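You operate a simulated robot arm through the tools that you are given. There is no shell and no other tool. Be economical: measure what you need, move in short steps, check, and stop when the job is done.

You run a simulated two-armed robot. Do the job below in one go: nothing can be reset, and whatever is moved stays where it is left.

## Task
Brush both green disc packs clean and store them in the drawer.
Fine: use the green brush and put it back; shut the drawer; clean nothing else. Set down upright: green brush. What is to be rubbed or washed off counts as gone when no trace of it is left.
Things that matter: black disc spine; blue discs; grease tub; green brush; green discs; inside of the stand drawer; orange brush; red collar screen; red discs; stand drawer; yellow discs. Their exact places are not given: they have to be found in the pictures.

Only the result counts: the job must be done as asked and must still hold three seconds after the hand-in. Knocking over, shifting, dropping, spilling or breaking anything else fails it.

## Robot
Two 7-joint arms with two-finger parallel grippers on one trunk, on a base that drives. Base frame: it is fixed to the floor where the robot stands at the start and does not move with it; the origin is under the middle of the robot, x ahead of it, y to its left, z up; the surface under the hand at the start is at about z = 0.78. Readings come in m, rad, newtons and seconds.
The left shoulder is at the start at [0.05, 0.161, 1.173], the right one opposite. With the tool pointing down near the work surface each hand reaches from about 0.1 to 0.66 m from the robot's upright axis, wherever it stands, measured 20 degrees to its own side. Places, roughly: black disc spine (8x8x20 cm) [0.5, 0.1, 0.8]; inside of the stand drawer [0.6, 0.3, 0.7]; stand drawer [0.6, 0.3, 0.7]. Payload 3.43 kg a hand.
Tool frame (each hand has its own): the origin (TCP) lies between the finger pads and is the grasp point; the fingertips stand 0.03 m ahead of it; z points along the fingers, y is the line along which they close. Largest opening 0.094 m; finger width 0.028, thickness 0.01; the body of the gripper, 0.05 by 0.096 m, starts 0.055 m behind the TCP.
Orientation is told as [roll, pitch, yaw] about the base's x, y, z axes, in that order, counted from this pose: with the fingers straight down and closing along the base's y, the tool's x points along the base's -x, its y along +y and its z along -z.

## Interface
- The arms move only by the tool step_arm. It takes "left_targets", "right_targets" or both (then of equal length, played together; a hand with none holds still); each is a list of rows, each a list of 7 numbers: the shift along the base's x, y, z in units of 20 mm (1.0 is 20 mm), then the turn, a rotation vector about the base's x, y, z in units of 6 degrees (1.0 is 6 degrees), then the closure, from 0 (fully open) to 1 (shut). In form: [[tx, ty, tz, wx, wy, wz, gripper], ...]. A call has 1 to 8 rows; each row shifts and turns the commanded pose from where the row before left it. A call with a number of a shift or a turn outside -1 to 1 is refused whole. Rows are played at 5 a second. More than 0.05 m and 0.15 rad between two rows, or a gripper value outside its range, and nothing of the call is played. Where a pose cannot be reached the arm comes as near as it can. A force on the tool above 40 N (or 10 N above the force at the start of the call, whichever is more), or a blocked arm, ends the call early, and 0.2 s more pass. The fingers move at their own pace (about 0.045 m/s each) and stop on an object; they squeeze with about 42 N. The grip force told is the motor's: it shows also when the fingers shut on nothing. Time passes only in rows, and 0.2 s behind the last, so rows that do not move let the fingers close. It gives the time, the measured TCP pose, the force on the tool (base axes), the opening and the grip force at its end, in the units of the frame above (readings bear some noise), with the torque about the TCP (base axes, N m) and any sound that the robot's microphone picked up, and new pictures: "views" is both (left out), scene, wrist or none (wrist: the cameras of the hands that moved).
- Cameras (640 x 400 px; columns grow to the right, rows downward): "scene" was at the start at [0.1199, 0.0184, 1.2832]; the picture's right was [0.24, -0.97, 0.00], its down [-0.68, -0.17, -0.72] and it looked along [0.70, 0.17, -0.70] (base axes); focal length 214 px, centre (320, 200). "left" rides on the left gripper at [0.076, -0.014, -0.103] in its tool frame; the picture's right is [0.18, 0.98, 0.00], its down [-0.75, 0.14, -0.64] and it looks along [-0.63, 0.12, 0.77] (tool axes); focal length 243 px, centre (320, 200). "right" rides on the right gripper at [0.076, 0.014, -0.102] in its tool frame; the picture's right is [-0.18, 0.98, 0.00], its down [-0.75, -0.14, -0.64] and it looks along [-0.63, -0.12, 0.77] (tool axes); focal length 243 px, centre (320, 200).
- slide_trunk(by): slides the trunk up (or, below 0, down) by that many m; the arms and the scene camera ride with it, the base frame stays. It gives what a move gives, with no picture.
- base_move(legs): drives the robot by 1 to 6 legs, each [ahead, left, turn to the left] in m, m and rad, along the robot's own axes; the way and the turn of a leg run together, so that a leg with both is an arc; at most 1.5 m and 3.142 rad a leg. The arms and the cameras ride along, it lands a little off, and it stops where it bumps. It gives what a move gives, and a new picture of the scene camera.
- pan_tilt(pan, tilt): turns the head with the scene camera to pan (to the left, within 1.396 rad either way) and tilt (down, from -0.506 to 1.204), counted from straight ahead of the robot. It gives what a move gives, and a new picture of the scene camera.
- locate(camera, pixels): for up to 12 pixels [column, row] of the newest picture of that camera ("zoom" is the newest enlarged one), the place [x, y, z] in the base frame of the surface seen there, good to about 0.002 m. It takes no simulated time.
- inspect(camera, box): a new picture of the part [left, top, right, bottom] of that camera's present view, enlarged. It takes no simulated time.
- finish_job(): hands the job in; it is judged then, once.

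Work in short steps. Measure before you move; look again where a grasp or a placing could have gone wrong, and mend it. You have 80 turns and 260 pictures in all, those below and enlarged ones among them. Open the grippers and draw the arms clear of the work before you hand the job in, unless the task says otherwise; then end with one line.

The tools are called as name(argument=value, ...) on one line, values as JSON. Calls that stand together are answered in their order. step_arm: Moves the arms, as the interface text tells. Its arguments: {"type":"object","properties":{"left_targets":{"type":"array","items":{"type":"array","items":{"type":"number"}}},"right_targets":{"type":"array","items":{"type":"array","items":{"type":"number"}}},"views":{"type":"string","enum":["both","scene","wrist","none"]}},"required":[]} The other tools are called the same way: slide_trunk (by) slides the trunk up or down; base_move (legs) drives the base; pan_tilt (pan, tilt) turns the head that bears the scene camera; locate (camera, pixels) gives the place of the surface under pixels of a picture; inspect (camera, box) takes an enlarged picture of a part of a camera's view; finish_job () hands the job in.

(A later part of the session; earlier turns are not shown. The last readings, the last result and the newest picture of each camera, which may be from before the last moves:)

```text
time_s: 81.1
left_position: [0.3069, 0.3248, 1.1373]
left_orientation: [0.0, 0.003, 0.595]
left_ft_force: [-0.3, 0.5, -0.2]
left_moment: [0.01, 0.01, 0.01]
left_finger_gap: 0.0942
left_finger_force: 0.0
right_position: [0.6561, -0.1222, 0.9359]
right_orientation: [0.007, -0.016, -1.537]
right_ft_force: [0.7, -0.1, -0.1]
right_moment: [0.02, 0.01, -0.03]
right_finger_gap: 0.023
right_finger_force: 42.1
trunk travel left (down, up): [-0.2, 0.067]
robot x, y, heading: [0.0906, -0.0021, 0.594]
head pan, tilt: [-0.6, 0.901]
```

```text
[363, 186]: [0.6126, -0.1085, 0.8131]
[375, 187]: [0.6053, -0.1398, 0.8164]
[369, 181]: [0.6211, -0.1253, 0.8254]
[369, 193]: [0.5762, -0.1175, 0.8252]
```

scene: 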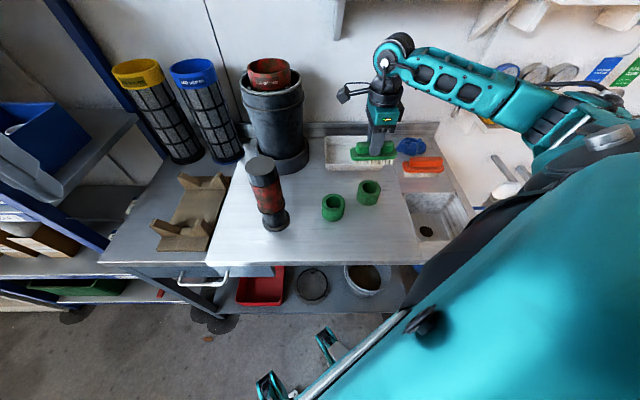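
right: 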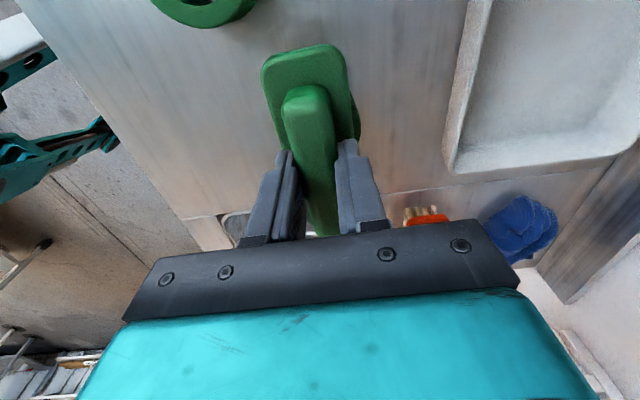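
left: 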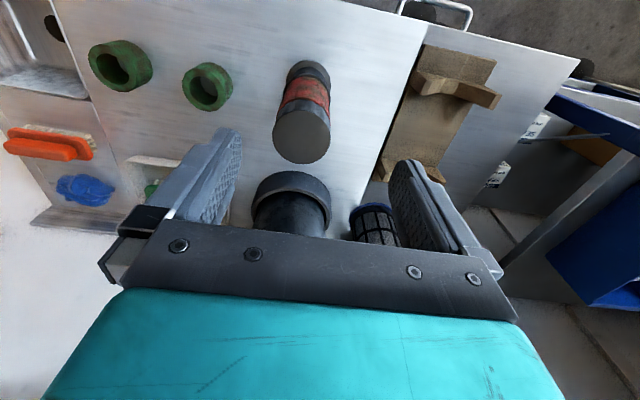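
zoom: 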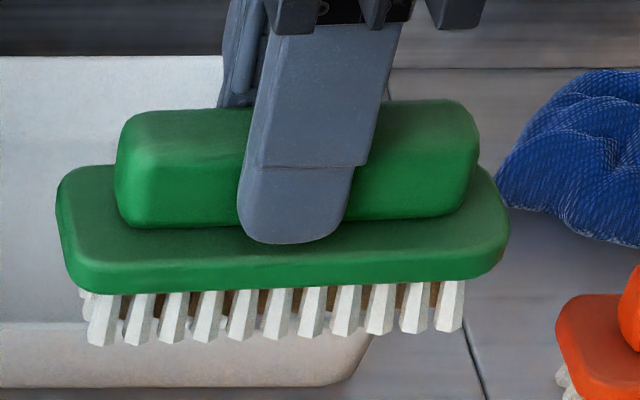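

Centre ≈(0.598,−0.122). Gentle pass with TCP≈0.8945.

step_arm(right_targets=[[-1, 0, 0, 0, 0, 0, 1], [-1, 0, -0.5, 0, 0, 0, 1], [-0.9, 0, -0.8, 0, 0, 0, 1], [0, 0, -0.75, 0, 0, 0, 1], [0, 0.5, 0, 0, 0, 0, 1], [0, -1, 0, 0, 0, 0, 1], [0, 0.9, 0, 0, 0, 0, 1], [0, -0.8, 0, 0, 0, 0, 1]], views="none")

step_arm(right_targets=[[0, 0.7, 0, 0, 0, 0, 1], [0, -0.8, 0, 0, 0, 0, 1], [0, 0.8, 0, 0, 0, 0, 1], [0, -0.8, 0, 0, 0, 0, 1], [0, 0.8, 0, 0, 0, 0, 1], [0, -0.8, 0, 0, 0, 0, 1], [0, 0.8, 0, 0, 0, 0, 1]], views="none")

step_arm(right_targets=[[0, 0, 0.6, 0, 0, 0, 1], [0, 0, 0.8, 0, 0, 0, 1], [0, 0, 0.8, 0, 0, 0, 1], [1, 0, 0, 0, 0, 0, 1], [1, 0, 0, 0, 0, 0, 1], [1, 0, 0, 0, 0, 0, 1]], views="scene")

inspect(camera="scene", box=[352, 172, 390, 212])

```text
time_s: 82.9
left_position: [0.3079, 0.3252, 1.138]
left_orientation: [-0.001, 0.003, 0.593]
left_ft_force: [-0.7, -0.2, 0.9]
left_moment: [-0.03, 0.0, 0.02]
left_finger_gap: 0.0939
left_finger_force: 0.1
right_position: [0.5988, -0.1266, 0.8954]
right_orientation: [0.007, -0.017, -1.537]
right_ft_force: [0.4, -0.1, -1.1]
right_moment: [0.0, 0.0, 0.02]
right_finger_gap: 0.023
right_finger_force: 42.5
trunk travel left (down, up): [-0.2, 0.067]
robot x, y, heading: [0.0939, -0.0018, 0.598]
head pan, tilt: [-0.6, 0.901]
```

```text
time_s: 84.5
left_position: [0.3072, 0.3255, 1.1376]
left_orientation: [0.0, 0.003, 0.593]
left_ft_force: [0.2, 0.2, 0.2]
left_moment: [0.02, 0.02, 0.0]
left_finger_gap: 0.0942
left_finger_force: 0.0
right_position: [0.5965, -0.112, 0.8948]
right_orientation: [0.007, -0.018, -1.537]
right_ft_force: [0.8, -0.1, 0.1]
right_moment: [0.0, 0.01, 0.01]
right_finger_gap: 0.0233
right_finger_force: 42.0
trunk travel left (down, up): [-0.2, 0.067]
robot x, y, heading: [0.0888, -0.0006, 0.598]
head pan, tilt: [-0.6, 0.901]
```

```text
time_s: 85.9
left_position: [0.3073, 0.3256, 1.1366]
left_orientation: [0.0, 0.003, 0.593]
left_ft_force: [-0.2, 0.1, 0.8]
left_moment: [0.0, 0.03, -0.02]
left_finger_gap: 0.0941
left_finger_force: 0.2
right_position: [0.6606, -0.1133, 0.9388]
right_orientation: [0.01, -0.015, -1.536]
right_ft_force: [0.4, -0.1, -0.2]
right_moment: [-0.03, -0.03, -0.01]
right_finger_gap: 0.0231
right_finger_force: 42.4
trunk travel left (down, up): [-0.2, 0.067]
robot x, y, heading: [0.0875, 0.0011, 0.594]
head pan, tilt: [-0.6, 0.901]
```

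scene: 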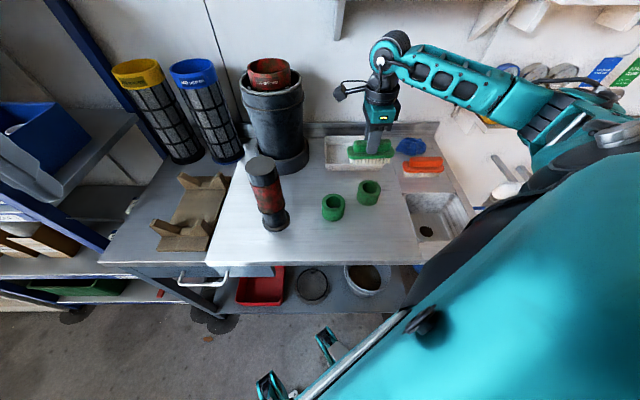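

```text
10.00 times, centred on (371, 192) of scene
```

zoom: 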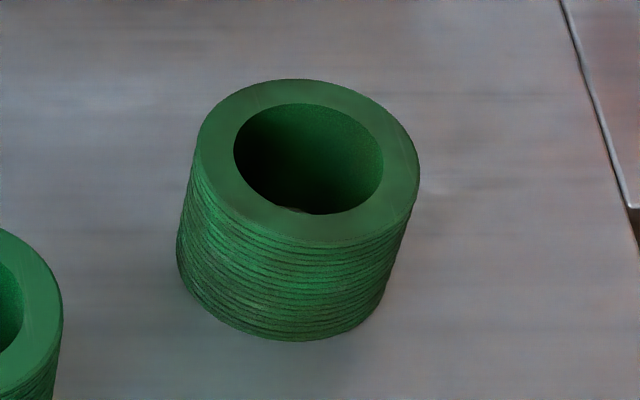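

No real contact that time and a faint film remains. Repeat at TCP≈0.892.

step_arm(right_targets=[[-1, -0.2, 0, 0, 0, 0, 1], [-1, -0.2, -0.5, 0, 0, 0, 1], [-1.0, 0, -0.8, 0, 0, 0, 1], [0, 0, -0.8, 0, 0, 0, 1], [0, 0, -0.22, 0, 0, 0, 1], [0, 0.5, 0, 0, 0, 0, 1], [0, -1, 0, 0, 0, 0, 1], [0, 0.9, 0, 0, 0, 0, 1]], views="none")

step_arm(right_targets=[[0, -0.8, 0, 0, 0, 0, 1], [0, 0.8, 0, 0, 0, 0, 1], [0, -0.8, 0, 0, 0, 0, 1], [0, 0.8, 0, 0, 0, 0, 1], [0, -0.8, 0, 0, 0, 0, 1], [0, 0.8, 0, 0, 0, 0, 1], [0, -0.4, 0, 0, 0, 0, 1]], views="none")

step_arm(right_targets=[[0, 0.4, 0, 0, 0, 0, 1], [0, -0.8, 0, 0, 0, 0, 1], [0, 0.8, 0, 0, 0, 0, 1], [0, -0.4, 0.6, 0, 0, 0, 1], [0, 0, 0.8, 0, 0, 0, 1], [0, 0, 0.8, 0, 0, 0, 1], [1, 0, 0, 0, 0, 0, 1], [1, 0, 0, 0, 0, 0, 1]], views="none")

inspect(camera="scene", box=[320, 172, 396, 222])

```text
time_s: 87.7
left_position: [0.3068, 0.3254, 1.1382]
left_orientation: [0.0, 0.003, 0.594]
left_ft_force: [-0.5, -0.6, -0.1]
left_moment: [0.0, 0.03, -0.01]
left_finger_gap: 0.094
left_finger_force: 0.1
right_position: [0.5985, -0.113, 0.8939]
right_orientation: [0.01, -0.016, -1.537]
right_ft_force: [1.0, -1.0, 6.3]
right_moment: [0.16, 0.03, 0.0]
right_finger_gap: 0.0232
right_finger_force: 42.2
trunk travel left (down, up): [-0.2, 0.067]
robot x, y, heading: [0.0912, -0.0002, 0.593]
head pan, tilt: [-0.6, 0.901]
```

```text
time_s: 89.3
left_position: [0.3045, 0.3261, 1.1367]
left_orientation: [-0.002, 0.001, 0.595]
left_ft_force: [0.2, 0.6, 1.0]
left_moment: [0.03, 0.0, 0.0]
left_finger_gap: 0.0937
left_finger_force: 0.1
right_position: [0.598, -0.1162, 0.894]
right_orientation: [0.012, -0.011, -1.537]
right_ft_force: [1.1, 5.3, 16.0]
right_moment: [1.2, 0.13, -0.12]
right_finger_gap: 0.023
right_finger_force: 42.5
trunk travel left (down, up): [-0.2, 0.067]
robot x, y, heading: [0.0908, -0.0017, 0.595]
head pan, tilt: [-0.6, 0.901]
```

```text
time_s: 91.1
left_position: [0.3071, 0.3258, 1.1372]
left_orientation: [-0.002, 0.004, 0.594]
left_ft_force: [0.2, 0.5, 0.4]
left_moment: [0.0, 0.04, 0.0]
left_finger_gap: 0.094
left_finger_force: 0.1
right_position: [0.6383, -0.1213, 0.9368]
right_orientation: [0.008, -0.016, -1.537]
right_ft_force: [-0.3, -0.8, -0.6]
right_moment: [0.0, 0.03, -0.01]
right_finger_gap: 0.023
right_finger_force: 41.8
trunk travel left (down, up): [-0.2, 0.067]
robot x, y, heading: [0.0921, -0.0006, 0.599]
head pan, tilt: [-0.6, 0.901]
```

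```text
8.00 times, centred on (358, 197) of scene
```

zoom: 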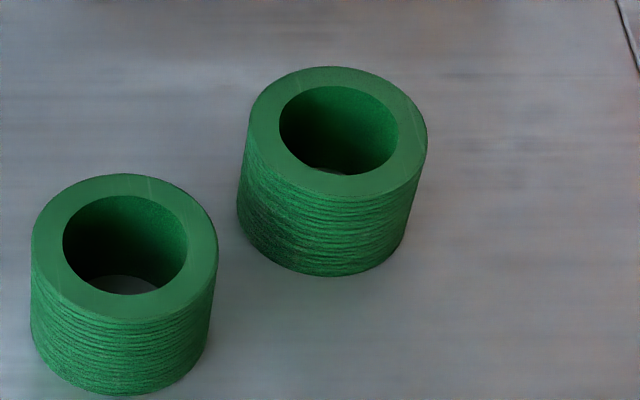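

Both look equally clean now from the scene camera. I check the discs' other sides with the wrist cameras.

inspect(camera="right", box=[0, 0, 320, 200])

inspect(camera="left", box=[0, 0, 640, 400])

```text
2.00 times, centred on (160, 100) of right
```

zoom: 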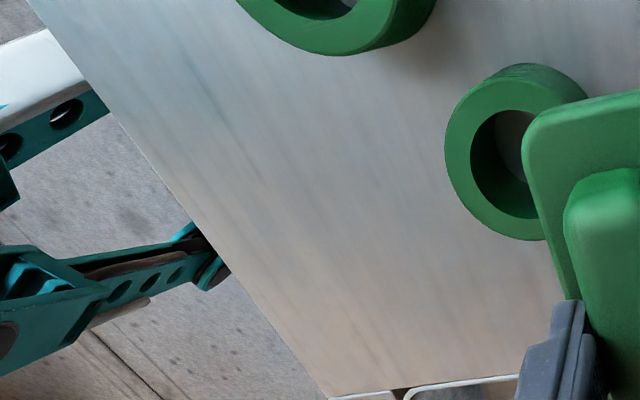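

```text
1.00 times, centred on (320, 200) of left (not enlarged: the box is as wide or as high as the picture)
```

zoom: 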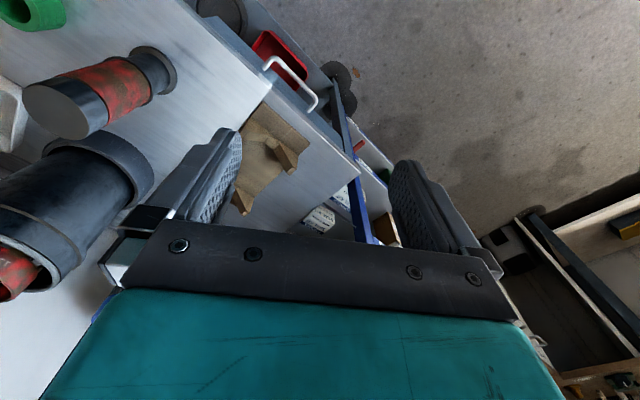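

The discs are clean. Now return the brush over the tray, levelled.

step_arm(right_targets=[[0.8, 0.15, -0.3, 0.3, 0.08, 0, 1], [0.9, 0.15, -0.3, 0, 0, 0, 1], [0.9, 0.15, -0.3, 0, 0, 0, 1], [0.9, 0.15, -0.3, 0, 0, 0, 1], [0.9, 0.15, 0, 0, 0, 0, 1], [0.9, 0.15, 0, 0, 0, 0, 1], [0.9, 0.15, 0, 0, 0, 0, 1], [0.9, 0.15, 0, 0, 0, 0, 1]], views="none")

step_arm(right_targets=[[0, 0, -0.8, 0, 0, 0, 1], [0, 0, -0.8, 0, 0, 0, 1], [0, 0, -0.6, 0, 0, 0, 1], [0, 0, -0.4, 0, 0, 0, 1]], views="wrist")

inspect(camera="scene", box=[310, 110, 420, 182])

```text
time_s: 92.9
left_position: [0.3069, 0.326, 1.1375]
left_orientation: [-0.002, 0.003, 0.592]
left_ft_force: [0.2, -0.4, 0.5]
left_moment: [0.0, 0.0, 0.03]
left_finger_gap: 0.0939
left_finger_force: 0.0
right_position: [0.7814, -0.0958, 0.9118]
right_orientation: [0.001, 0.016, -1.534]
right_ft_force: [-0.1, -0.2, -0.2]
right_moment: [0.02, 0.03, 0.0]
right_finger_gap: 0.0231
right_finger_force: 41.9
trunk travel left (down, up): [-0.2, 0.067]
robot x, y, heading: [0.0918, -0.0036, 0.593]
head pan, tilt: [-0.6, 0.901]
```

```text
time_s: 93.9
left_position: [0.3068, 0.3263, 1.1367]
left_orientation: [0.0, 0.004, 0.594]
left_ft_force: [0.2, 0.7, 0.2]
left_moment: [-0.02, 0.01, 0.04]
left_finger_gap: 0.0939
left_finger_force: 0.0
right_position: [0.7806, -0.0967, 0.8609]
right_orientation: [-0.001, 0.017, -1.536]
right_ft_force: [-0.4, 0.2, -0.9]
right_moment: [-0.01, 0.0, 0.03]
right_finger_gap: 0.0229
right_finger_force: 42.2
trunk travel left (down, up): [-0.2, 0.067]
robot x, y, heading: [0.0895, 0.0004, 0.587]
head pan, tilt: [-0.6, 0.901]
```

right: 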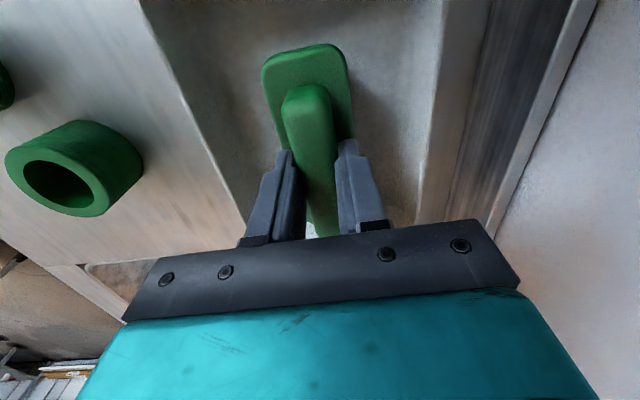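

```text
5.56 times, centred on (365, 146) of scene
```

zoom: 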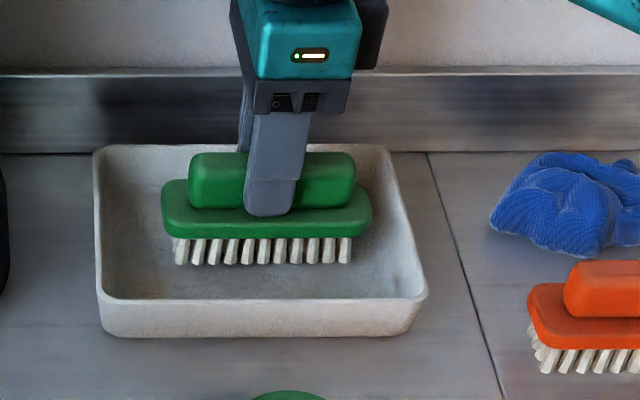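

Brush is right over its spot; lower the last ~7 mm, open, and rise a little.

step_arm(right_targets=[[0, 0, -0.2, 0, 0, 0, 1], [0, 0, -0.15, 0, 0, 0, 1], [0, 0, 0, 0, 0, 0, 0.6], [0, 0, 0, 0, 0, 0, 0.3], [0, 0, 0, 0, 0, 0, 0.3], [0, 0, 0.5, 0, 0, 0, 0.3], [0, 0, 1, 0, 0, 0, 0.3], [0, 0, 1, 0, 0, 0, 0.3]], views="wrist")

inspect(camera="scene", box=[310, 110, 420, 182])

```text
time_s: 95.7
left_position: [0.3076, 0.3252, 1.1378]
left_orientation: [-0.001, 0.002, 0.593]
left_ft_force: [0.1, -0.1, -0.3]
left_moment: [0.0, 0.0, 0.0]
left_finger_gap: 0.0941
left_finger_force: 0.1
right_position: [0.7819, -0.0968, 0.902]
right_orientation: [-0.002, 0.015, -1.535]
right_ft_force: [-0.1, -0.1, 0.3]
right_moment: [-0.02, 0.01, -0.02]
right_finger_gap: 0.0657
right_finger_force: 0.0
trunk travel left (down, up): [-0.2, 0.067]
robot x, y, heading: [0.0884, -0.0021, 0.593]
head pan, tilt: [-0.6, 0.901]
```

right: 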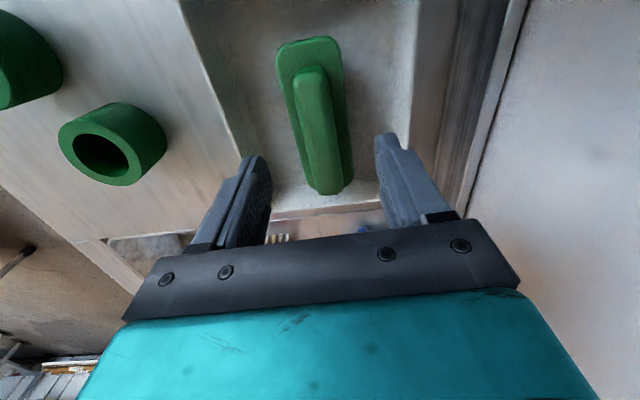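

```text
5.56 times, centred on (365, 146) of scene
```

zoom: 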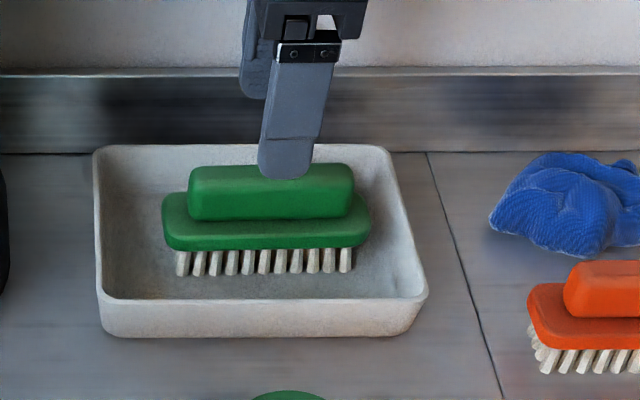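

The brush is back, upright in its tray. I retreat the right hand toward the robot, below shelf level first.

step_arm(right_targets=[[-1, 0, 0, 0, 0, 0, 0], [-1, 0, 0, 0, 0, 0, 0], [-1, 0, 0, 0, 0, 0, 0], [-1, 0, 0.3, 0, 0, 0, 0], [-1, 0, 1, 0, 0, 0, 0], [-1, 0, 1, 0, 0, 0, 0], [-1, 0, 1, 0, 0, 0, 0], [-1, 0, 1, 0, 0, 0, 0]], views="none")

step_arm(right_targets=[[-1, -0.2, 0.6, 0, 0, 1, 0], [-1, -0.2, 0.6, 0, 0, 1, 0], [-1, -0.2, 0.6, 0, 0, 1, 0], [-1, -0.2, 0.6, 0, 0, 1, 0], [-1, -0.2, 0.6, 0, 0, 1, 0], [-1, -0.2, 0.6, 0, 0, 1, 0], [-1, -0.2, 0, 0, 0, 1, 0], [0, 0, 0, 0, 0, 1, 0]], views="none")

step_arm(right_targets=[[0, 0, 0, 0, 0, 1, 0], [0, 0, 0, 0, 0, 1, 0], [0, 0, 0, 0, 0, 1, 0], [0, 0, 0, 0, 0, 1, 0], [0, 0, 0, 0, 0, 1, 0], [0, 0, 0, 0, 0, 1, 0], [0, 0, 0, 0, 0, 1, 0], [0, 0, 0, 0, 0, 1, 0]], views="none")

```text
time_s: 97.5
left_position: [0.3066, 0.3247, 1.1371]
left_orientation: [0.0, 0.001, 0.593]
left_ft_force: [0.4, 0.6, 0.0]
left_moment: [-0.02, -0.01, 0.02]
left_finger_gap: 0.094
left_finger_force: 0.0
right_position: [0.6194, -0.0964, 0.992]
right_orientation: [0.001, 0.017, -1.537]
right_ft_force: [0.0, 0.1, -0.3]
right_moment: [0.0, -0.02, -0.04]
right_finger_gap: 0.094
right_finger_force: 0.0
trunk travel left (down, up): [-0.2, 0.067]
robot x, y, heading: [0.0888, -0.0026, 0.594]
head pan, tilt: [-0.6, 0.901]
```

```text
time_s: 99.3
left_position: [0.3066, 0.3256, 1.1375]
left_orientation: [0.001, 0.003, 0.593]
left_ft_force: [-0.3, -0.7, 0.1]
left_moment: [0.03, 0.02, -0.04]
left_finger_gap: 0.0938
left_finger_force: 0.0
right_position: [0.4794, -0.1245, 1.0598]
right_orientation: [-0.001, 0.017, -0.699]
right_ft_force: [0.2, 0.3, 0.4]
right_moment: [0.01, 0.0, 0.0]
right_finger_gap: 0.0942
right_finger_force: 0.1
trunk travel left (down, up): [-0.2, 0.067]
robot x, y, heading: [0.0901, 0.0023, 0.588]
head pan, tilt: [-0.6, 0.901]
```

```text
time_s: 101.1
left_position: [0.3066, 0.3254, 1.1363]
left_orientation: [0.0, 0.003, 0.593]
left_ft_force: [-0.7, 0.2, 0.1]
left_moment: [0.0, 0.01, -0.01]
left_finger_gap: 0.0942
left_finger_force: 0.0
right_position: [0.4797, -0.124, 1.0608]
right_orientation: [0.001, 0.017, 0.14]
right_ft_force: [0.4, -1.2, 0.6]
right_moment: [0.01, 0.0, -0.03]
right_finger_gap: 0.094
right_finger_force: 0.1
trunk travel left (down, up): [-0.2, 0.067]
robot x, y, heading: [0.0907, 0.0018, 0.59]
head pan, tilt: [-0.6, 0.901]
```

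Now drive back and turn to face the drawer straight on (target base ≈(−0.18, 0.05), heading 0), and look.

base_move(legs=[[-0.196, 0.192, 0], [0, 0, -0.593]])

pan_tilt(pan=0.4, tilt=0.75)

```text
time_s: 105.1
left_position: [0.1828, 0.1975, 1.1374]
left_orientation: [0.0, 0.002, -0.005]
left_ft_force: [0.5, -0.1, -0.3]
left_moment: [-0.02, -0.01, 0.01]
left_finger_gap: 0.0941
left_finger_force: 0.1
right_position: [0.0721, -0.2728, 1.0615]
right_orientation: [0.0, 0.015, -0.461]
right_ft_force: [0.1, 0.0, -0.3]
right_moment: [0.0, -0.02, -0.02]
right_finger_gap: 0.0941
right_finger_force: 0.0
trunk travel left (down, up): [-0.2, 0.067]
robot x, y, heading: [-0.1823, 0.0507, -0.009]
head pan, tilt: [-0.6, 0.901]
```

scene: 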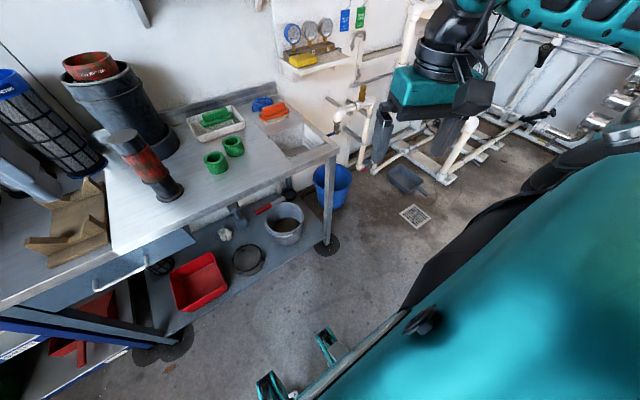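

```text
time_s: 106.4
left_position: [0.183, 0.197, 1.1383]
left_orientation: [-0.001, 0.001, -0.006]
left_ft_force: [-0.7, 0.6, 0.3]
left_moment: [0.02, 0.01, 0.02]
left_finger_gap: 0.0941
left_finger_force: 0.1
right_position: [0.0706, -0.2734, 1.0599]
right_orientation: [0.0, 0.016, -0.459]
right_ft_force: [0.2, 0.1, 1.0]
right_moment: [0.02, 0.01, 0.01]
right_finger_gap: 0.0939
right_finger_force: 0.0
trunk travel left (down, up): [-0.2, 0.067]
robot x, y, heading: [-0.1798, 0.0515, -0.007]
head pan, tilt: [0.4, 0.75]
```

scene: 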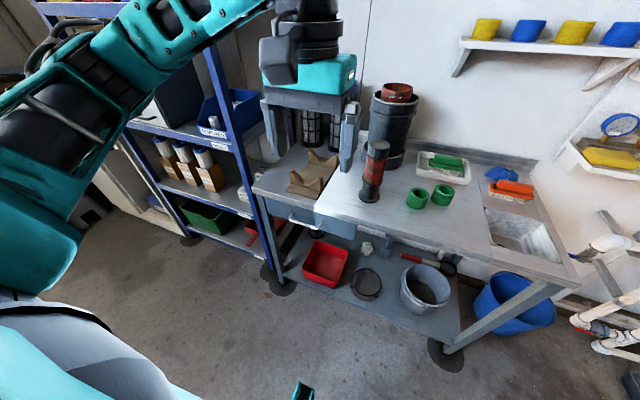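

Enlarge and re-measure the handle from here.

inspect(camera="scene", box=[240, 170, 370, 260])

slide_trunk(by=-0.15)

inspect(camera="scene", box=[240, 130, 380, 230])

```text
4.44 times, centred on (305, 215) of scene
```

zoom: 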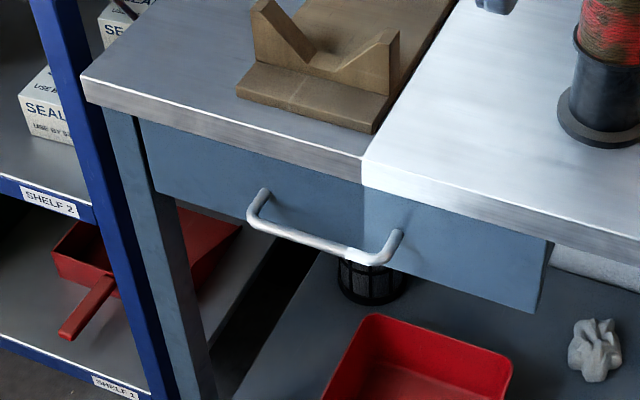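

```text
time_s: 108.1
left_position: [0.1823, 0.1967, 0.9884]
left_orientation: [0.0, 0.001, -0.005]
left_ft_force: [0.0, -0.2, -0.5]
left_moment: [0.01, 0.05, 0.01]
left_finger_gap: 0.094
left_finger_force: 0.1
right_position: [0.0709, -0.2733, 0.9113]
right_orientation: [0.001, 0.016, -0.461]
right_ft_force: [0.2, 0.0, 0.3]
right_moment: [0.0, 0.04, 0.0]
right_finger_gap: 0.0941
right_finger_force: 0.1
trunk travel left (down, up): [-0.05, 0.217]
robot x, y, heading: [-0.1788, 0.0501, -0.008]
head pan, tilt: [0.4, 0.75]
```

```text
4.00 times, centred on (310, 180) of scene
```

zoom: 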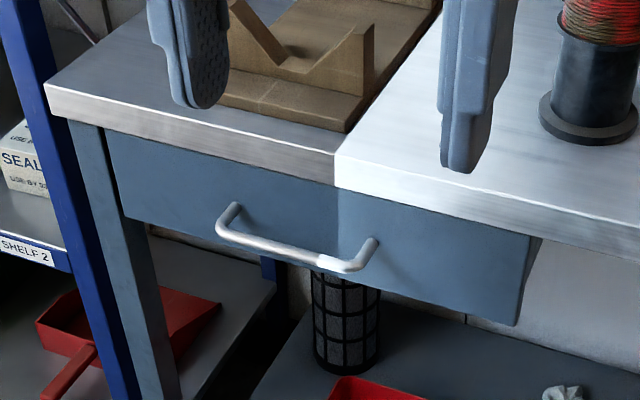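

locate(camera="zoom", pixels=[[222, 236], [270, 251], [320, 265], [350, 268], [240, 215], [368, 250], [290, 210], [110, 150], [522, 260], [515, 320], [130, 215], [333, 175]])

```text
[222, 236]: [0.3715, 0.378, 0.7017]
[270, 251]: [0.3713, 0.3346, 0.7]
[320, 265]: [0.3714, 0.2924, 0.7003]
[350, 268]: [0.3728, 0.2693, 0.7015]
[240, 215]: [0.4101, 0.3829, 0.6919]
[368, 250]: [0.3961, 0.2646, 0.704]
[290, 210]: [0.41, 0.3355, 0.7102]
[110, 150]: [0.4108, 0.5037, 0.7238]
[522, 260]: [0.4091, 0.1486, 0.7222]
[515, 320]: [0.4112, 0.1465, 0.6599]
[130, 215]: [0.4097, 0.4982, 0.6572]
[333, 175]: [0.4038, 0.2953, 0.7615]
```

Handle bar: x≈0.376, z≈0.702, y 0.265–0.38. I turn the left hand to point forward with fingers closing vertically: first yaw +90°.

step_arm(left_targets=[[0, 0.5, 0, 0, 0, 1, 0], [0, 0.5, 0, 0, 0, 1, 0], [0, 0.5, 0, 0, 0, 1, 0], [0, 0.5, 0, 0, 0, 1, 0], [0, 0.5, 0, 0, 0, 1, 0], [0, 0.5, 0, 0, 0, 1, 0], [0, 0.5, 0, 0, 0, 1, 0], [0, 0.5, 0, 0, 0, 1, 0]], views="none")

step_arm(left_targets=[[0, 0.5, 0, 0, 0, 1, 0], [0, 0.5, 0, 0, 0, 1, 0], [0, 0.5, 0, 0, 0, 1, 0], [0, 0.4, 0, 0, 0, 1, 0], [0, 0, 0, 0, 0, 1, 0], [0, 0, 0, 0, 0, 1, 0], [0, 0, 0, 0, 0, 1, 0]], views="none")

step_arm(left_targets=[[0.3, 0, 0, 0, -1, 0, 0], [0.3, 0, 0, 0, -1, 0, 0], [0.3, 0, 0, 0, -1, 0, 0], [0.3, 0, 0, 0, -1, 0, 0], [0.3, 0, -0.5, 0, -1, 0, 0], [0.3, 0, -0.5, 0, -1, 0, 0], [0.3, 0, -0.5, 0, -1, 0, 0], [0.3, 0, -0.5, 0, -1, 0, 0]], views="none")

```text
time_s: 109.9
left_position: [0.1834, 0.2757, 0.9868]
left_orientation: [0.0, 0.004, 0.833]
left_ft_force: [-1.2, 0.4, 0.3]
left_moment: [0.01, 0.0, 0.02]
left_finger_gap: 0.0943
left_finger_force: 0.1
right_position: [0.0721, -0.2737, 0.9112]
right_orientation: [0.0, 0.017, -0.462]
right_ft_force: [0.1, 0.1, -0.6]
right_moment: [-0.02, -0.01, -0.06]
right_finger_gap: 0.0943
right_finger_force: 0.1
trunk travel left (down, up): [-0.05, 0.217]
robot x, y, heading: [-0.1788, 0.0501, -0.004]
head pan, tilt: [0.4, 0.75]
```

```text
time_s: 111.5
left_position: [0.1825, 0.3147, 0.9882]
left_orientation: [0.0, 0.001, 1.569]
left_ft_force: [1.0, 0.5, 0.7]
left_moment: [0.03, 0.0, -0.01]
left_finger_gap: 0.0939
left_finger_force: 0.1
right_position: [0.0709, -0.2718, 0.9117]
right_orientation: [-0.001, 0.015, -0.461]
right_ft_force: [-0.3, 0.8, 1.6]
right_moment: [-0.01, 0.01, -0.02]
right_finger_gap: 0.0938
right_finger_force: 0.0
trunk travel left (down, up): [-0.05, 0.217]
robot x, y, heading: [-0.1827, 0.0497, -0.005]
head pan, tilt: [0.4, 0.75]
```

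```text
time_s: 113.3
left_position: [0.2297, 0.315, 0.947]
left_orientation: [-0.841, -0.003, 1.564]
left_ft_force: [0.1, 0.0, 0.3]
left_moment: [0.0, 0.01, 0.01]
left_finger_gap: 0.094
left_finger_force: 0.1
right_position: [0.0716, -0.2724, 0.9113]
right_orientation: [0.0, 0.016, -0.462]
right_ft_force: [0.5, 0.6, 0.4]
right_moment: [0.02, 0.0, -0.04]
right_finger_gap: 0.0939
right_finger_force: 0.1
trunk travel left (down, up): [-0.05, 0.217]
robot x, y, heading: [-0.181, 0.0474, -0.004]
head pan, tilt: [0.4, 0.75]
```

Working well. Finish the pitch while lowering in front of the handle.

step_arm(left_targets=[[0, 0, -0.8, 0, -1, 0, 0], [0, 0, -0.8, 0, -1, 0, 0], [0, 0, -0.8, 0, -1, 0, 0], [0, 0, -0.8, 0, -1, 0, 0], [0, 0, -0.8, 0, -1, 0, 0], [0, 0, -0.8, 0, -1, 0, 0], [0, 0, -0.8, 0, -1, 0, 0], [0, 0, -0.8, 0, 0, 0, 0]], views="none")

step_arm(left_targets=[[0, 0, -1, 0, 0, 0, 0], [0, 0, -1, 0, 0, 0, 0], [0.5, 0.1, -1, 0, 0, 0, 0.1], [0.5, 0.1, -1, 0, 0, 0, 0.3], [0.5, 0.1, -0.9, 0, 0, 0, 0.4], [0.5, 0, -0.9, 0, 0, 0, 0.4]], views="both")

```text
time_s: 115.1
left_position: [0.2595, 0.3159, 0.8892]
left_orientation: [-1.126, -0.005, 1.548]
left_ft_force: [0.2, 0.4, -0.1]
left_moment: [0.0, 0.01, 0.02]
left_finger_gap: 0.094
left_finger_force: 0.1
left hand out of reach, approached as far as the arm can: row 1, 2, 3, 4, 5, 6, 7
right_position: [0.0702, -0.2734, 0.9119]
right_orientation: [0.0, 0.015, -0.46]
right_ft_force: [0.9, 0.5, -0.2]
right_moment: [0.02, -0.04, -0.01]
right_finger_gap: 0.0939
right_finger_force: 0.2
trunk travel left (down, up): [-0.05, 0.217]
robot x, y, heading: [-0.1809, 0.0515, -0.002]
head pan, tilt: [0.4, 0.75]
```

```text
time_s: 116.5
left_position: [0.2654, 0.3175, 0.8792]
left_orientation: [-1.127, -0.007, 1.546]
left_ft_force: [0.4, 1.4, 0.5]
left_moment: [-0.02, 0.03, 0.0]
left_finger_gap: 0.0565
left_finger_force: 0.1
left hand out of reach, approached as far as the arm can: row 1, 2, 3, 4, 5, 6
right_position: [0.0717, -0.2731, 0.9112]
right_orientation: [0.0, 0.018, -0.461]
right_ft_force: [-0.1, -0.4, -0.1]
right_moment: [-0.02, 0.0, -0.03]
right_finger_gap: 0.0941
right_finger_force: 0.0
trunk travel left (down, up): [-0.05, 0.217]
robot x, y, heading: [-0.1816, 0.0522, -0.004]
head pan, tilt: [0.4, 0.75]
```

scene: 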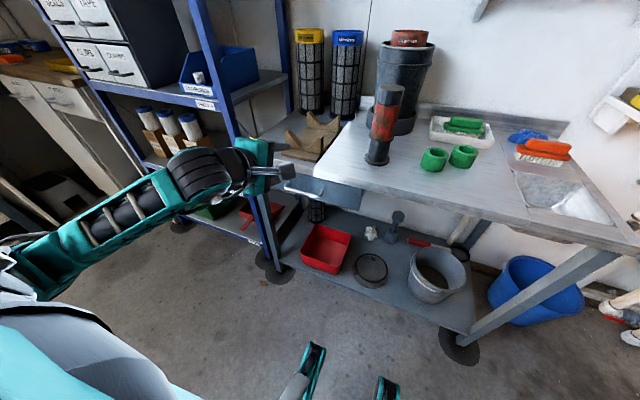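
left: 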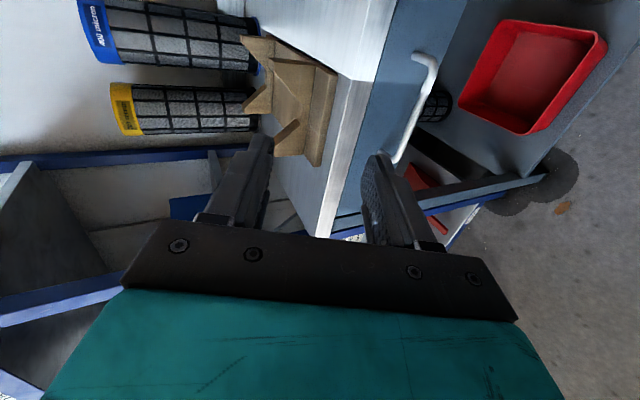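

Horizontal is out of the wrist's range; a ~47° tilt also fits the handle geometry. I rotate back 3 units and go to a pre-grasp at about (0.328,0.32,0.752).

step_arm(left_targets=[[0, 0, 0, 0, 1, 0, 0.65], [0, 0, 0, 0, 1, 0, 0.65], [0, 0, -0.5, 0, 1, 0, 0.65], [0.6, 0, -1, 0, 0, 0, 0.65], [0.6, 0, -1, 0, 0, 0, 0.65], [0.6, 0, -1, 0, 0, 0, 0.65], [0.6, 0, -1, 0, 0, 0, 0.65], [0.6, 0.1, -1, 0, 0, 0, 0.65]], views="wrist")

```text
time_s: 118.3
left_position: [0.3239, 0.318, 0.7705]
left_orientation: [-0.814, 0.002, 1.546]
left_ft_force: [-0.1, -0.2, 0.0]
left_moment: [0.01, 0.01, 0.01]
left_finger_gap: 0.0328
left_finger_force: 0.0
right_position: [0.071, -0.2724, 0.9122]
right_orientation: [0.0, 0.015, -0.462]
right_ft_force: [-0.6, 0.3, -0.2]
right_moment: [0.02, 0.0, -0.01]
right_finger_gap: 0.094
right_finger_force: 0.1
trunk travel left (down, up): [-0.05, 0.217]
robot x, y, heading: [-0.1815, 0.0531, -0.01]
head pan, tilt: [0.4, 0.75]
```

left: 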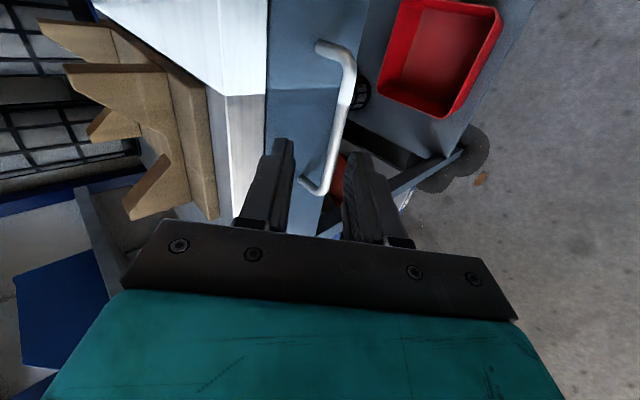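

On approach; align on the line then slide in along the tool axis to straddle the bar (TCP≈(0.363,0.32,0.714)).

step_arm(left_targets=[[0.07, 0.1, -0.55, 0, 0, 0, 0.65], [0.07, 0.1, -0.54, 0, 0, 0, 0.65], [0.6, 0, -0.57, 0, 0, 0, 0.65], [0.6, 0, -0.57, 0, 0, 0, 0.65], [0.6, 0, -0.57, 0, 0, 0, 0.65]], views="both")

inspect(camera="left", box=[220, 20, 440, 240])

```text
time_s: 119.5
left_position: [0.363, 0.3235, 0.7126]
left_orientation: [-0.815, 0.001, 1.546]
left_ft_force: [-1.2, 0.3, 0.2]
left_moment: [-0.04, -0.01, 0.02]
left_finger_gap: 0.0329
left_finger_force: 0.1
right_position: [0.0716, -0.2725, 0.9107]
right_orientation: [-0.001, 0.016, -0.461]
right_ft_force: [-0.2, 0.6, 0.1]
right_moment: [0.01, 0.0, 0.03]
right_finger_gap: 0.094
right_finger_force: 0.1
trunk travel left (down, up): [-0.05, 0.217]
robot x, y, heading: [-0.1788, 0.0545, -0.005]
head pan, tilt: [0.4, 0.75]
```

scene: 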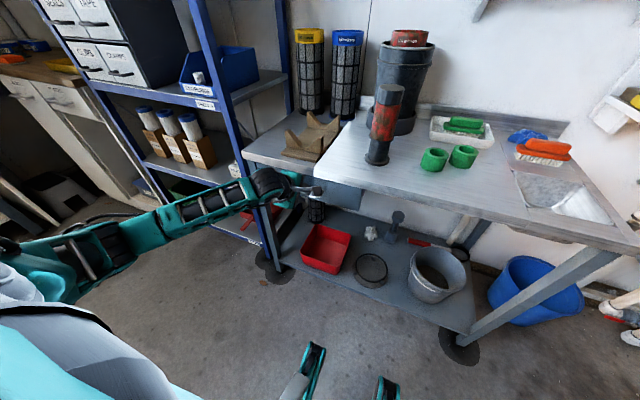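
left: 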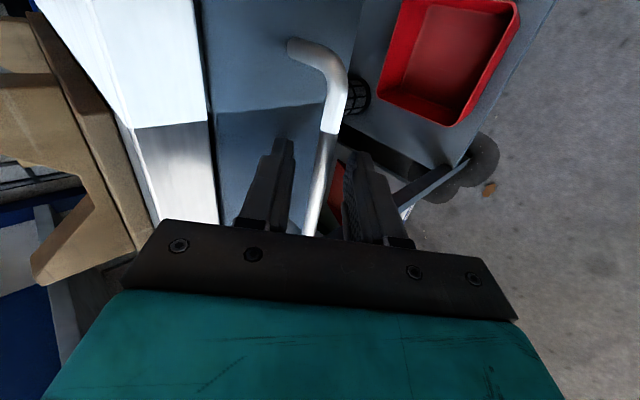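

```text
1.82 times, centred on (330, 130) of left
```

zoom: 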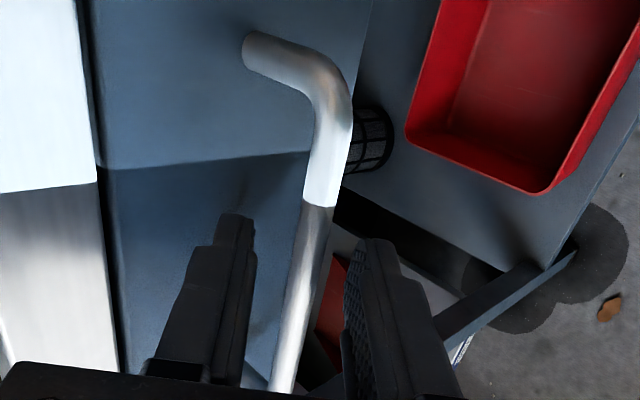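

The bar lies between the fingers. Close on it.

step_arm(left_targets=[[0, 0, 0, 0, 0, 0, 1], [0, 0, 0, 0, 0, 0, 1], [0, 0, 0, 0, 0, 0, 1], [0, 0, 0, 0, 0, 0, 1]], views="none")

step_arm(left_targets=[[-0.5, 0, 0, 0, 0, 0, 1], [-0.5, 0, 0, 0, 0, 0, 1], [-0.5, 0, 0, 0, 0, 0, 1], [-0.5, 0, 0, 0, 0, 0, 1]], views="both")

```text
time_s: 120.5
left_position: [0.3638, 0.323, 0.7134]
left_orientation: [-0.812, 0.006, 1.547]
left_ft_force: [0.2, -0.6, 0.5]
left_moment: [-0.68, 0.01, 1.14]
left_finger_gap: 0.0101
left_finger_force: 43.4
right_position: [0.0708, -0.2727, 0.9118]
right_orientation: [-0.001, 0.017, -0.461]
right_ft_force: [0.2, 0.8, -0.1]
right_moment: [0.03, -0.03, 0.03]
right_finger_gap: 0.0937
right_finger_force: 0.1
trunk travel left (down, up): [-0.05, 0.217]
robot x, y, heading: [-0.1803, 0.0481, -0.0]
head pan, tilt: [0.4, 0.75]
```

```text
time_s: 121.5
left_position: [0.3241, 0.3224, 0.7115]
left_orientation: [-0.813, 0.004, 1.548]
left_ft_force: [-0.6, 4.7, 0.4]
left_moment: [-1.37, -0.08, 0.35]
left_finger_gap: 0.0102
left_finger_force: 43.9
right_position: [0.0717, -0.2717, 0.9111]
right_orientation: [0.0, 0.015, -0.462]
right_ft_force: [0.0, 0.7, 0.5]
right_moment: [0.0, 0.0, 0.01]
right_finger_gap: 0.0941
right_finger_force: 0.1
trunk travel left (down, up): [-0.05, 0.217]
robot x, y, heading: [-0.1805, 0.0523, -0.004]
head pan, tilt: [0.4, 0.75]
```

scene: 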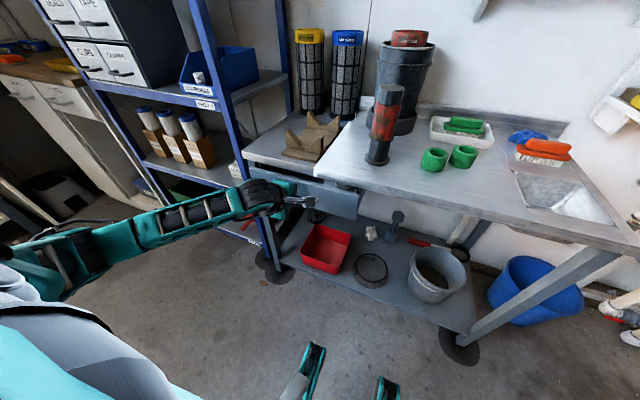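
left: 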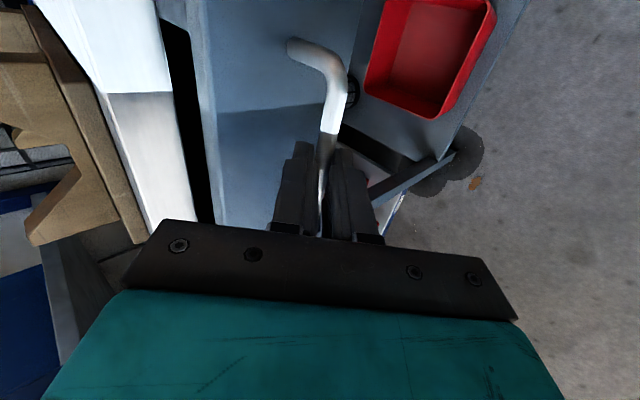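

The drawer follows. I pull it further by driving the base back 0.16 m.

base_move(legs=[[-0.16, 0, 0]])

```text
time_s: 122.9
left_position: [0.1651, 0.3225, 0.7121]
left_orientation: [-0.811, 0.002, 1.549]
left_ft_force: [0.4, -4.3, -0.7]
left_moment: [-0.44, 0.04, 1.32]
left_finger_gap: 0.0098
left_finger_force: 43.5
right_position: [-0.0876, -0.2723, 0.9109]
right_orientation: [0.001, 0.015, -0.459]
right_ft_force: [0.0, 0.0, 0.2]
right_moment: [0.01, 0.01, 0.02]
right_finger_gap: 0.0941
right_finger_force: 0.0
trunk travel left (down, up): [-0.05, 0.217]
robot x, y, heading: [-0.3394, 0.0505, -0.005]
head pan, tilt: [0.4, 0.75]
```

scene: 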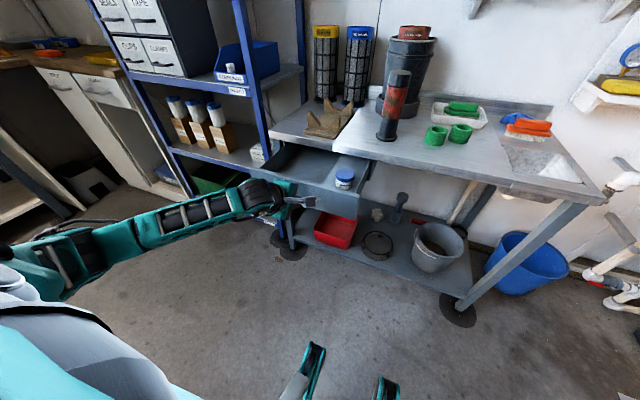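

The drawer is open about 0.2 m and contains a small tub (the grease tub) near (345,178). I measure the inside.

inspect(camera="scene", box=[250, 130, 390, 220])

locate(camera="zoom", pixels=[[435, 200], [425, 235], [450, 205], [340, 200], [200, 160], [130, 150], [400, 170], [510, 230], [480, 275], [560, 140], [110, 195], [300, 150]])

```text
4.44 times, centred on (320, 175) of scene
```

zoom: 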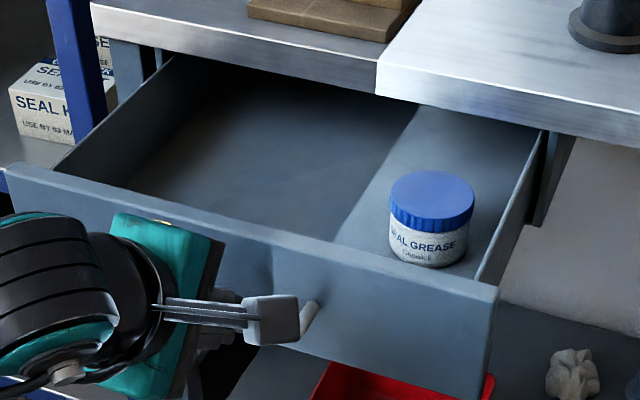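

```text
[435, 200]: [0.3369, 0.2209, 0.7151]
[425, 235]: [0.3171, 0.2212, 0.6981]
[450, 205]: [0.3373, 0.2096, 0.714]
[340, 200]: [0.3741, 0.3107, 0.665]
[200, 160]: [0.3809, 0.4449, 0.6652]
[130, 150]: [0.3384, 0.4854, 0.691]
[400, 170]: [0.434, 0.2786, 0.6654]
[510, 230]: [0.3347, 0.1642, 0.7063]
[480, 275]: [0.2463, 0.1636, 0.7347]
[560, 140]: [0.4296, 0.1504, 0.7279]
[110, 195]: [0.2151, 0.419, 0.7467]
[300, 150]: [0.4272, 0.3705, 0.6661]
```

Drawer floor z≈0.666, rim 0.747, free room around y 0.29–0.48; tub at (0.337,0.218). I release the handle and back the left hand out along its axis, then up.

step_arm(left_targets=[[0, 0, 0, 0, 0, 0, 0.65], [0, 0, 0, 0, 0, 0, 0.65], [-0.6, 0, 0.57, 0, 0, 0, 0.65], [-0.6, 0, 0.57, 0, 0, 0, 0.65], [-0.6, 0, 0.57, 0, 0, 0, 0.65], [-0.6, 0, 0.6, 0, 0, 0, 0.65], [0, 0, 1, 0, 1, 0, 0.5], [0, 0, 1, 0, 1, 0, 0]], views="none")

step_arm(left_targets=[[0, 0, 1, 0, 1, 0, 0], [0, 0, 1, 0, 1, 0, 0], [0, 0, 1, 0, 1, 0, 0], [0, 0, 1, 0, 1, 0, 0], [0, 0, 1, 0, 1, 0, 0], [0, 0, 1, 0, 0.75, 0, 0], [0, -0.5, 0.6, 0, 0, -1, 0], [0, -0.5, 0, 0, 0, -1, 0]], views="none")

step_arm(left_targets=[[0, -0.5, 0, 0, 0, -1, 0], [0, -0.5, 0, 0, 0, -1, 0], [0, -0.5, 0, 0, 0, -1, 0], [0, -0.5, 0, 0, 0, -1, 0], [0, 0, 0, 0, 0, -1, 0], [0, 0, 0, 0, 0, -1, 0], [0, 0, 0, 0, 0, -1, 0], [0, 0, 0, 0, 0, -1, 0]], views="scene")

```text
time_s: 124.7
left_position: [0.1183, 0.3237, 0.7978]
left_orientation: [-0.599, 0.008, 1.548]
left_ft_force: [-1.5, 1.0, 0.3]
left_moment: [0.01, 0.01, 0.0]
left_finger_gap: 0.082
left_finger_force: 0.1
right_position: [-0.0884, -0.2713, 0.9118]
right_orientation: [0.002, 0.016, -0.459]
right_ft_force: [-0.7, 0.6, -0.1]
right_moment: [-0.01, -0.02, 0.0]
right_finger_gap: 0.0943
right_finger_force: 0.0
trunk travel left (down, up): [-0.05, 0.217]
robot x, y, heading: [-0.3385, 0.0521, -0.004]
head pan, tilt: [0.4, 0.75]
```

```text
time_s: 126.5
left_position: [0.1174, 0.3033, 0.9299]
left_orientation: [-0.001, 0.02, 1.345]
left_ft_force: [0.6, -0.2, 0.2]
left_moment: [-0.04, 0.02, 0.04]
left_finger_gap: 0.0939
left_finger_force: 0.1
right_position: [-0.0875, -0.2715, 0.911]
right_orientation: [0.0, 0.015, -0.458]
right_ft_force: [-0.3, -0.4, 0.4]
right_moment: [-0.01, -0.02, 0.02]
right_finger_gap: 0.094
right_finger_force: 0.1
trunk travel left (down, up): [-0.05, 0.217]
robot x, y, heading: [-0.335, 0.0536, -0.007]
head pan, tilt: [0.4, 0.75]
```

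```text
time_s: 128.3
left_position: [0.1171, 0.2634, 0.9302]
left_orientation: [0.001, 0.019, 0.507]
left_ft_force: [0.3, 0.0, -0.6]
left_moment: [-0.01, 0.0, 0.02]
left_finger_gap: 0.0943
left_finger_force: 0.1
right_position: [-0.0863, -0.2714, 0.9113]
right_orientation: [0.001, 0.016, -0.458]
right_ft_force: [-0.3, 0.1, 0.1]
right_moment: [-0.04, -0.02, 0.01]
right_finger_gap: 0.094
right_finger_force: 0.0
trunk travel left (down, up): [-0.05, 0.217]
robot x, y, heading: [-0.3404, 0.0509, -0.006]
head pan, tilt: [0.4, 0.75]
```

scene: 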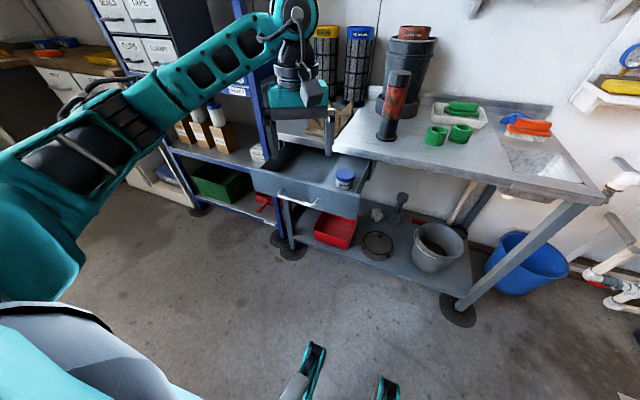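

Raise the trunk back, then sidestep right and drive forward beside the open drawer (target base ≈(0.03,−0.15)).

slide_trunk(by=0.15)

base_move(legs=[[0, -0.2, 0], [0.36, 0, 0.005]])

pan_tilt(pan=0.25, tilt=0.9)

```text
time_s: 130.1
left_position: [0.1169, 0.2633, 1.0805]
left_orientation: [0.0, 0.022, 0.508]
left_ft_force: [0.7, -0.4, -0.8]
left_moment: [0.02, 0.01, 0.0]
left_finger_gap: 0.0941
left_finger_force: 0.1
right_position: [-0.0876, -0.2706, 1.0619]
right_orientation: [-0.001, 0.016, -0.459]
right_ft_force: [-0.2, -0.6, -0.4]
right_moment: [-0.02, 0.01, 0.0]
right_finger_gap: 0.0941
right_finger_force: 0.0
trunk travel left (down, up): [-0.2, 0.067]
robot x, y, heading: [-0.3379, 0.0513, -0.001]
head pan, tilt: [0.4, 0.75]
```

```text
time_s: 134.3
left_position: [0.4733, 0.0655, 1.0808]
left_orientation: [0.001, 0.021, 0.516]
left_ft_force: [0.9, -0.2, 0.1]
left_moment: [0.01, -0.03, 0.02]
left_finger_gap: 0.0939
left_finger_force: 0.0
right_position: [0.2709, -0.4701, 1.0609]
right_orientation: [0.001, 0.018, -0.454]
right_ft_force: [0.6, 1.0, -0.3]
right_moment: [0.02, 0.03, 0.03]
right_finger_gap: 0.0938
right_finger_force: 0.1
trunk travel left (down, up): [-0.2, 0.067]
robot x, y, heading: [0.0126, -0.1482, -0.003]
head pan, tilt: [0.4, 0.75]
```

scene: 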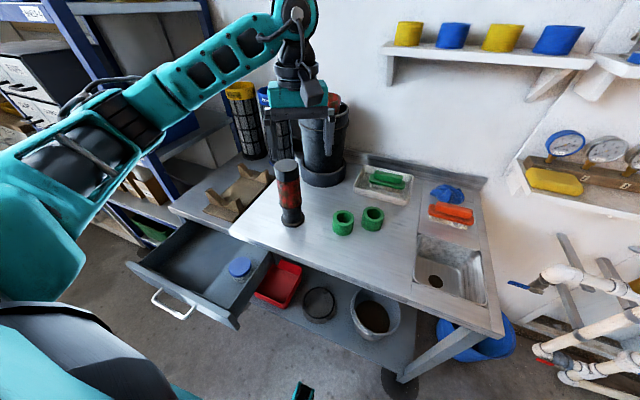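

```text
time_s: 135.1
left_position: [0.4727, 0.0661, 1.0801]
left_orientation: [0.001, 0.018, 0.517]
left_ft_force: [-0.3, -0.3, -0.4]
left_moment: [0.03, 0.05, 0.0]
left_finger_gap: 0.0938
left_finger_force: 0.0
right_position: [0.2719, -0.4704, 1.0601]
right_orientation: [0.0, 0.016, -0.452]
right_ft_force: [-0.3, -0.7, 0.4]
right_moment: [0.01, 0.02, 0.01]
right_finger_gap: 0.0937
right_finger_force: 0.0
trunk travel left (down, up): [-0.2, 0.067]
robot x, y, heading: [0.0168, -0.1487, 0.001]
head pan, tilt: [0.25, 0.901]
```

scene: 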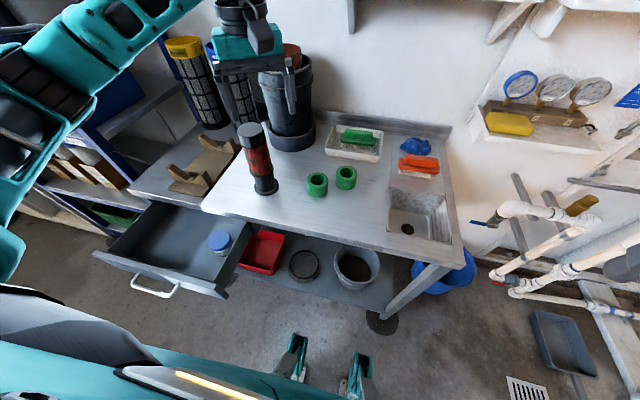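

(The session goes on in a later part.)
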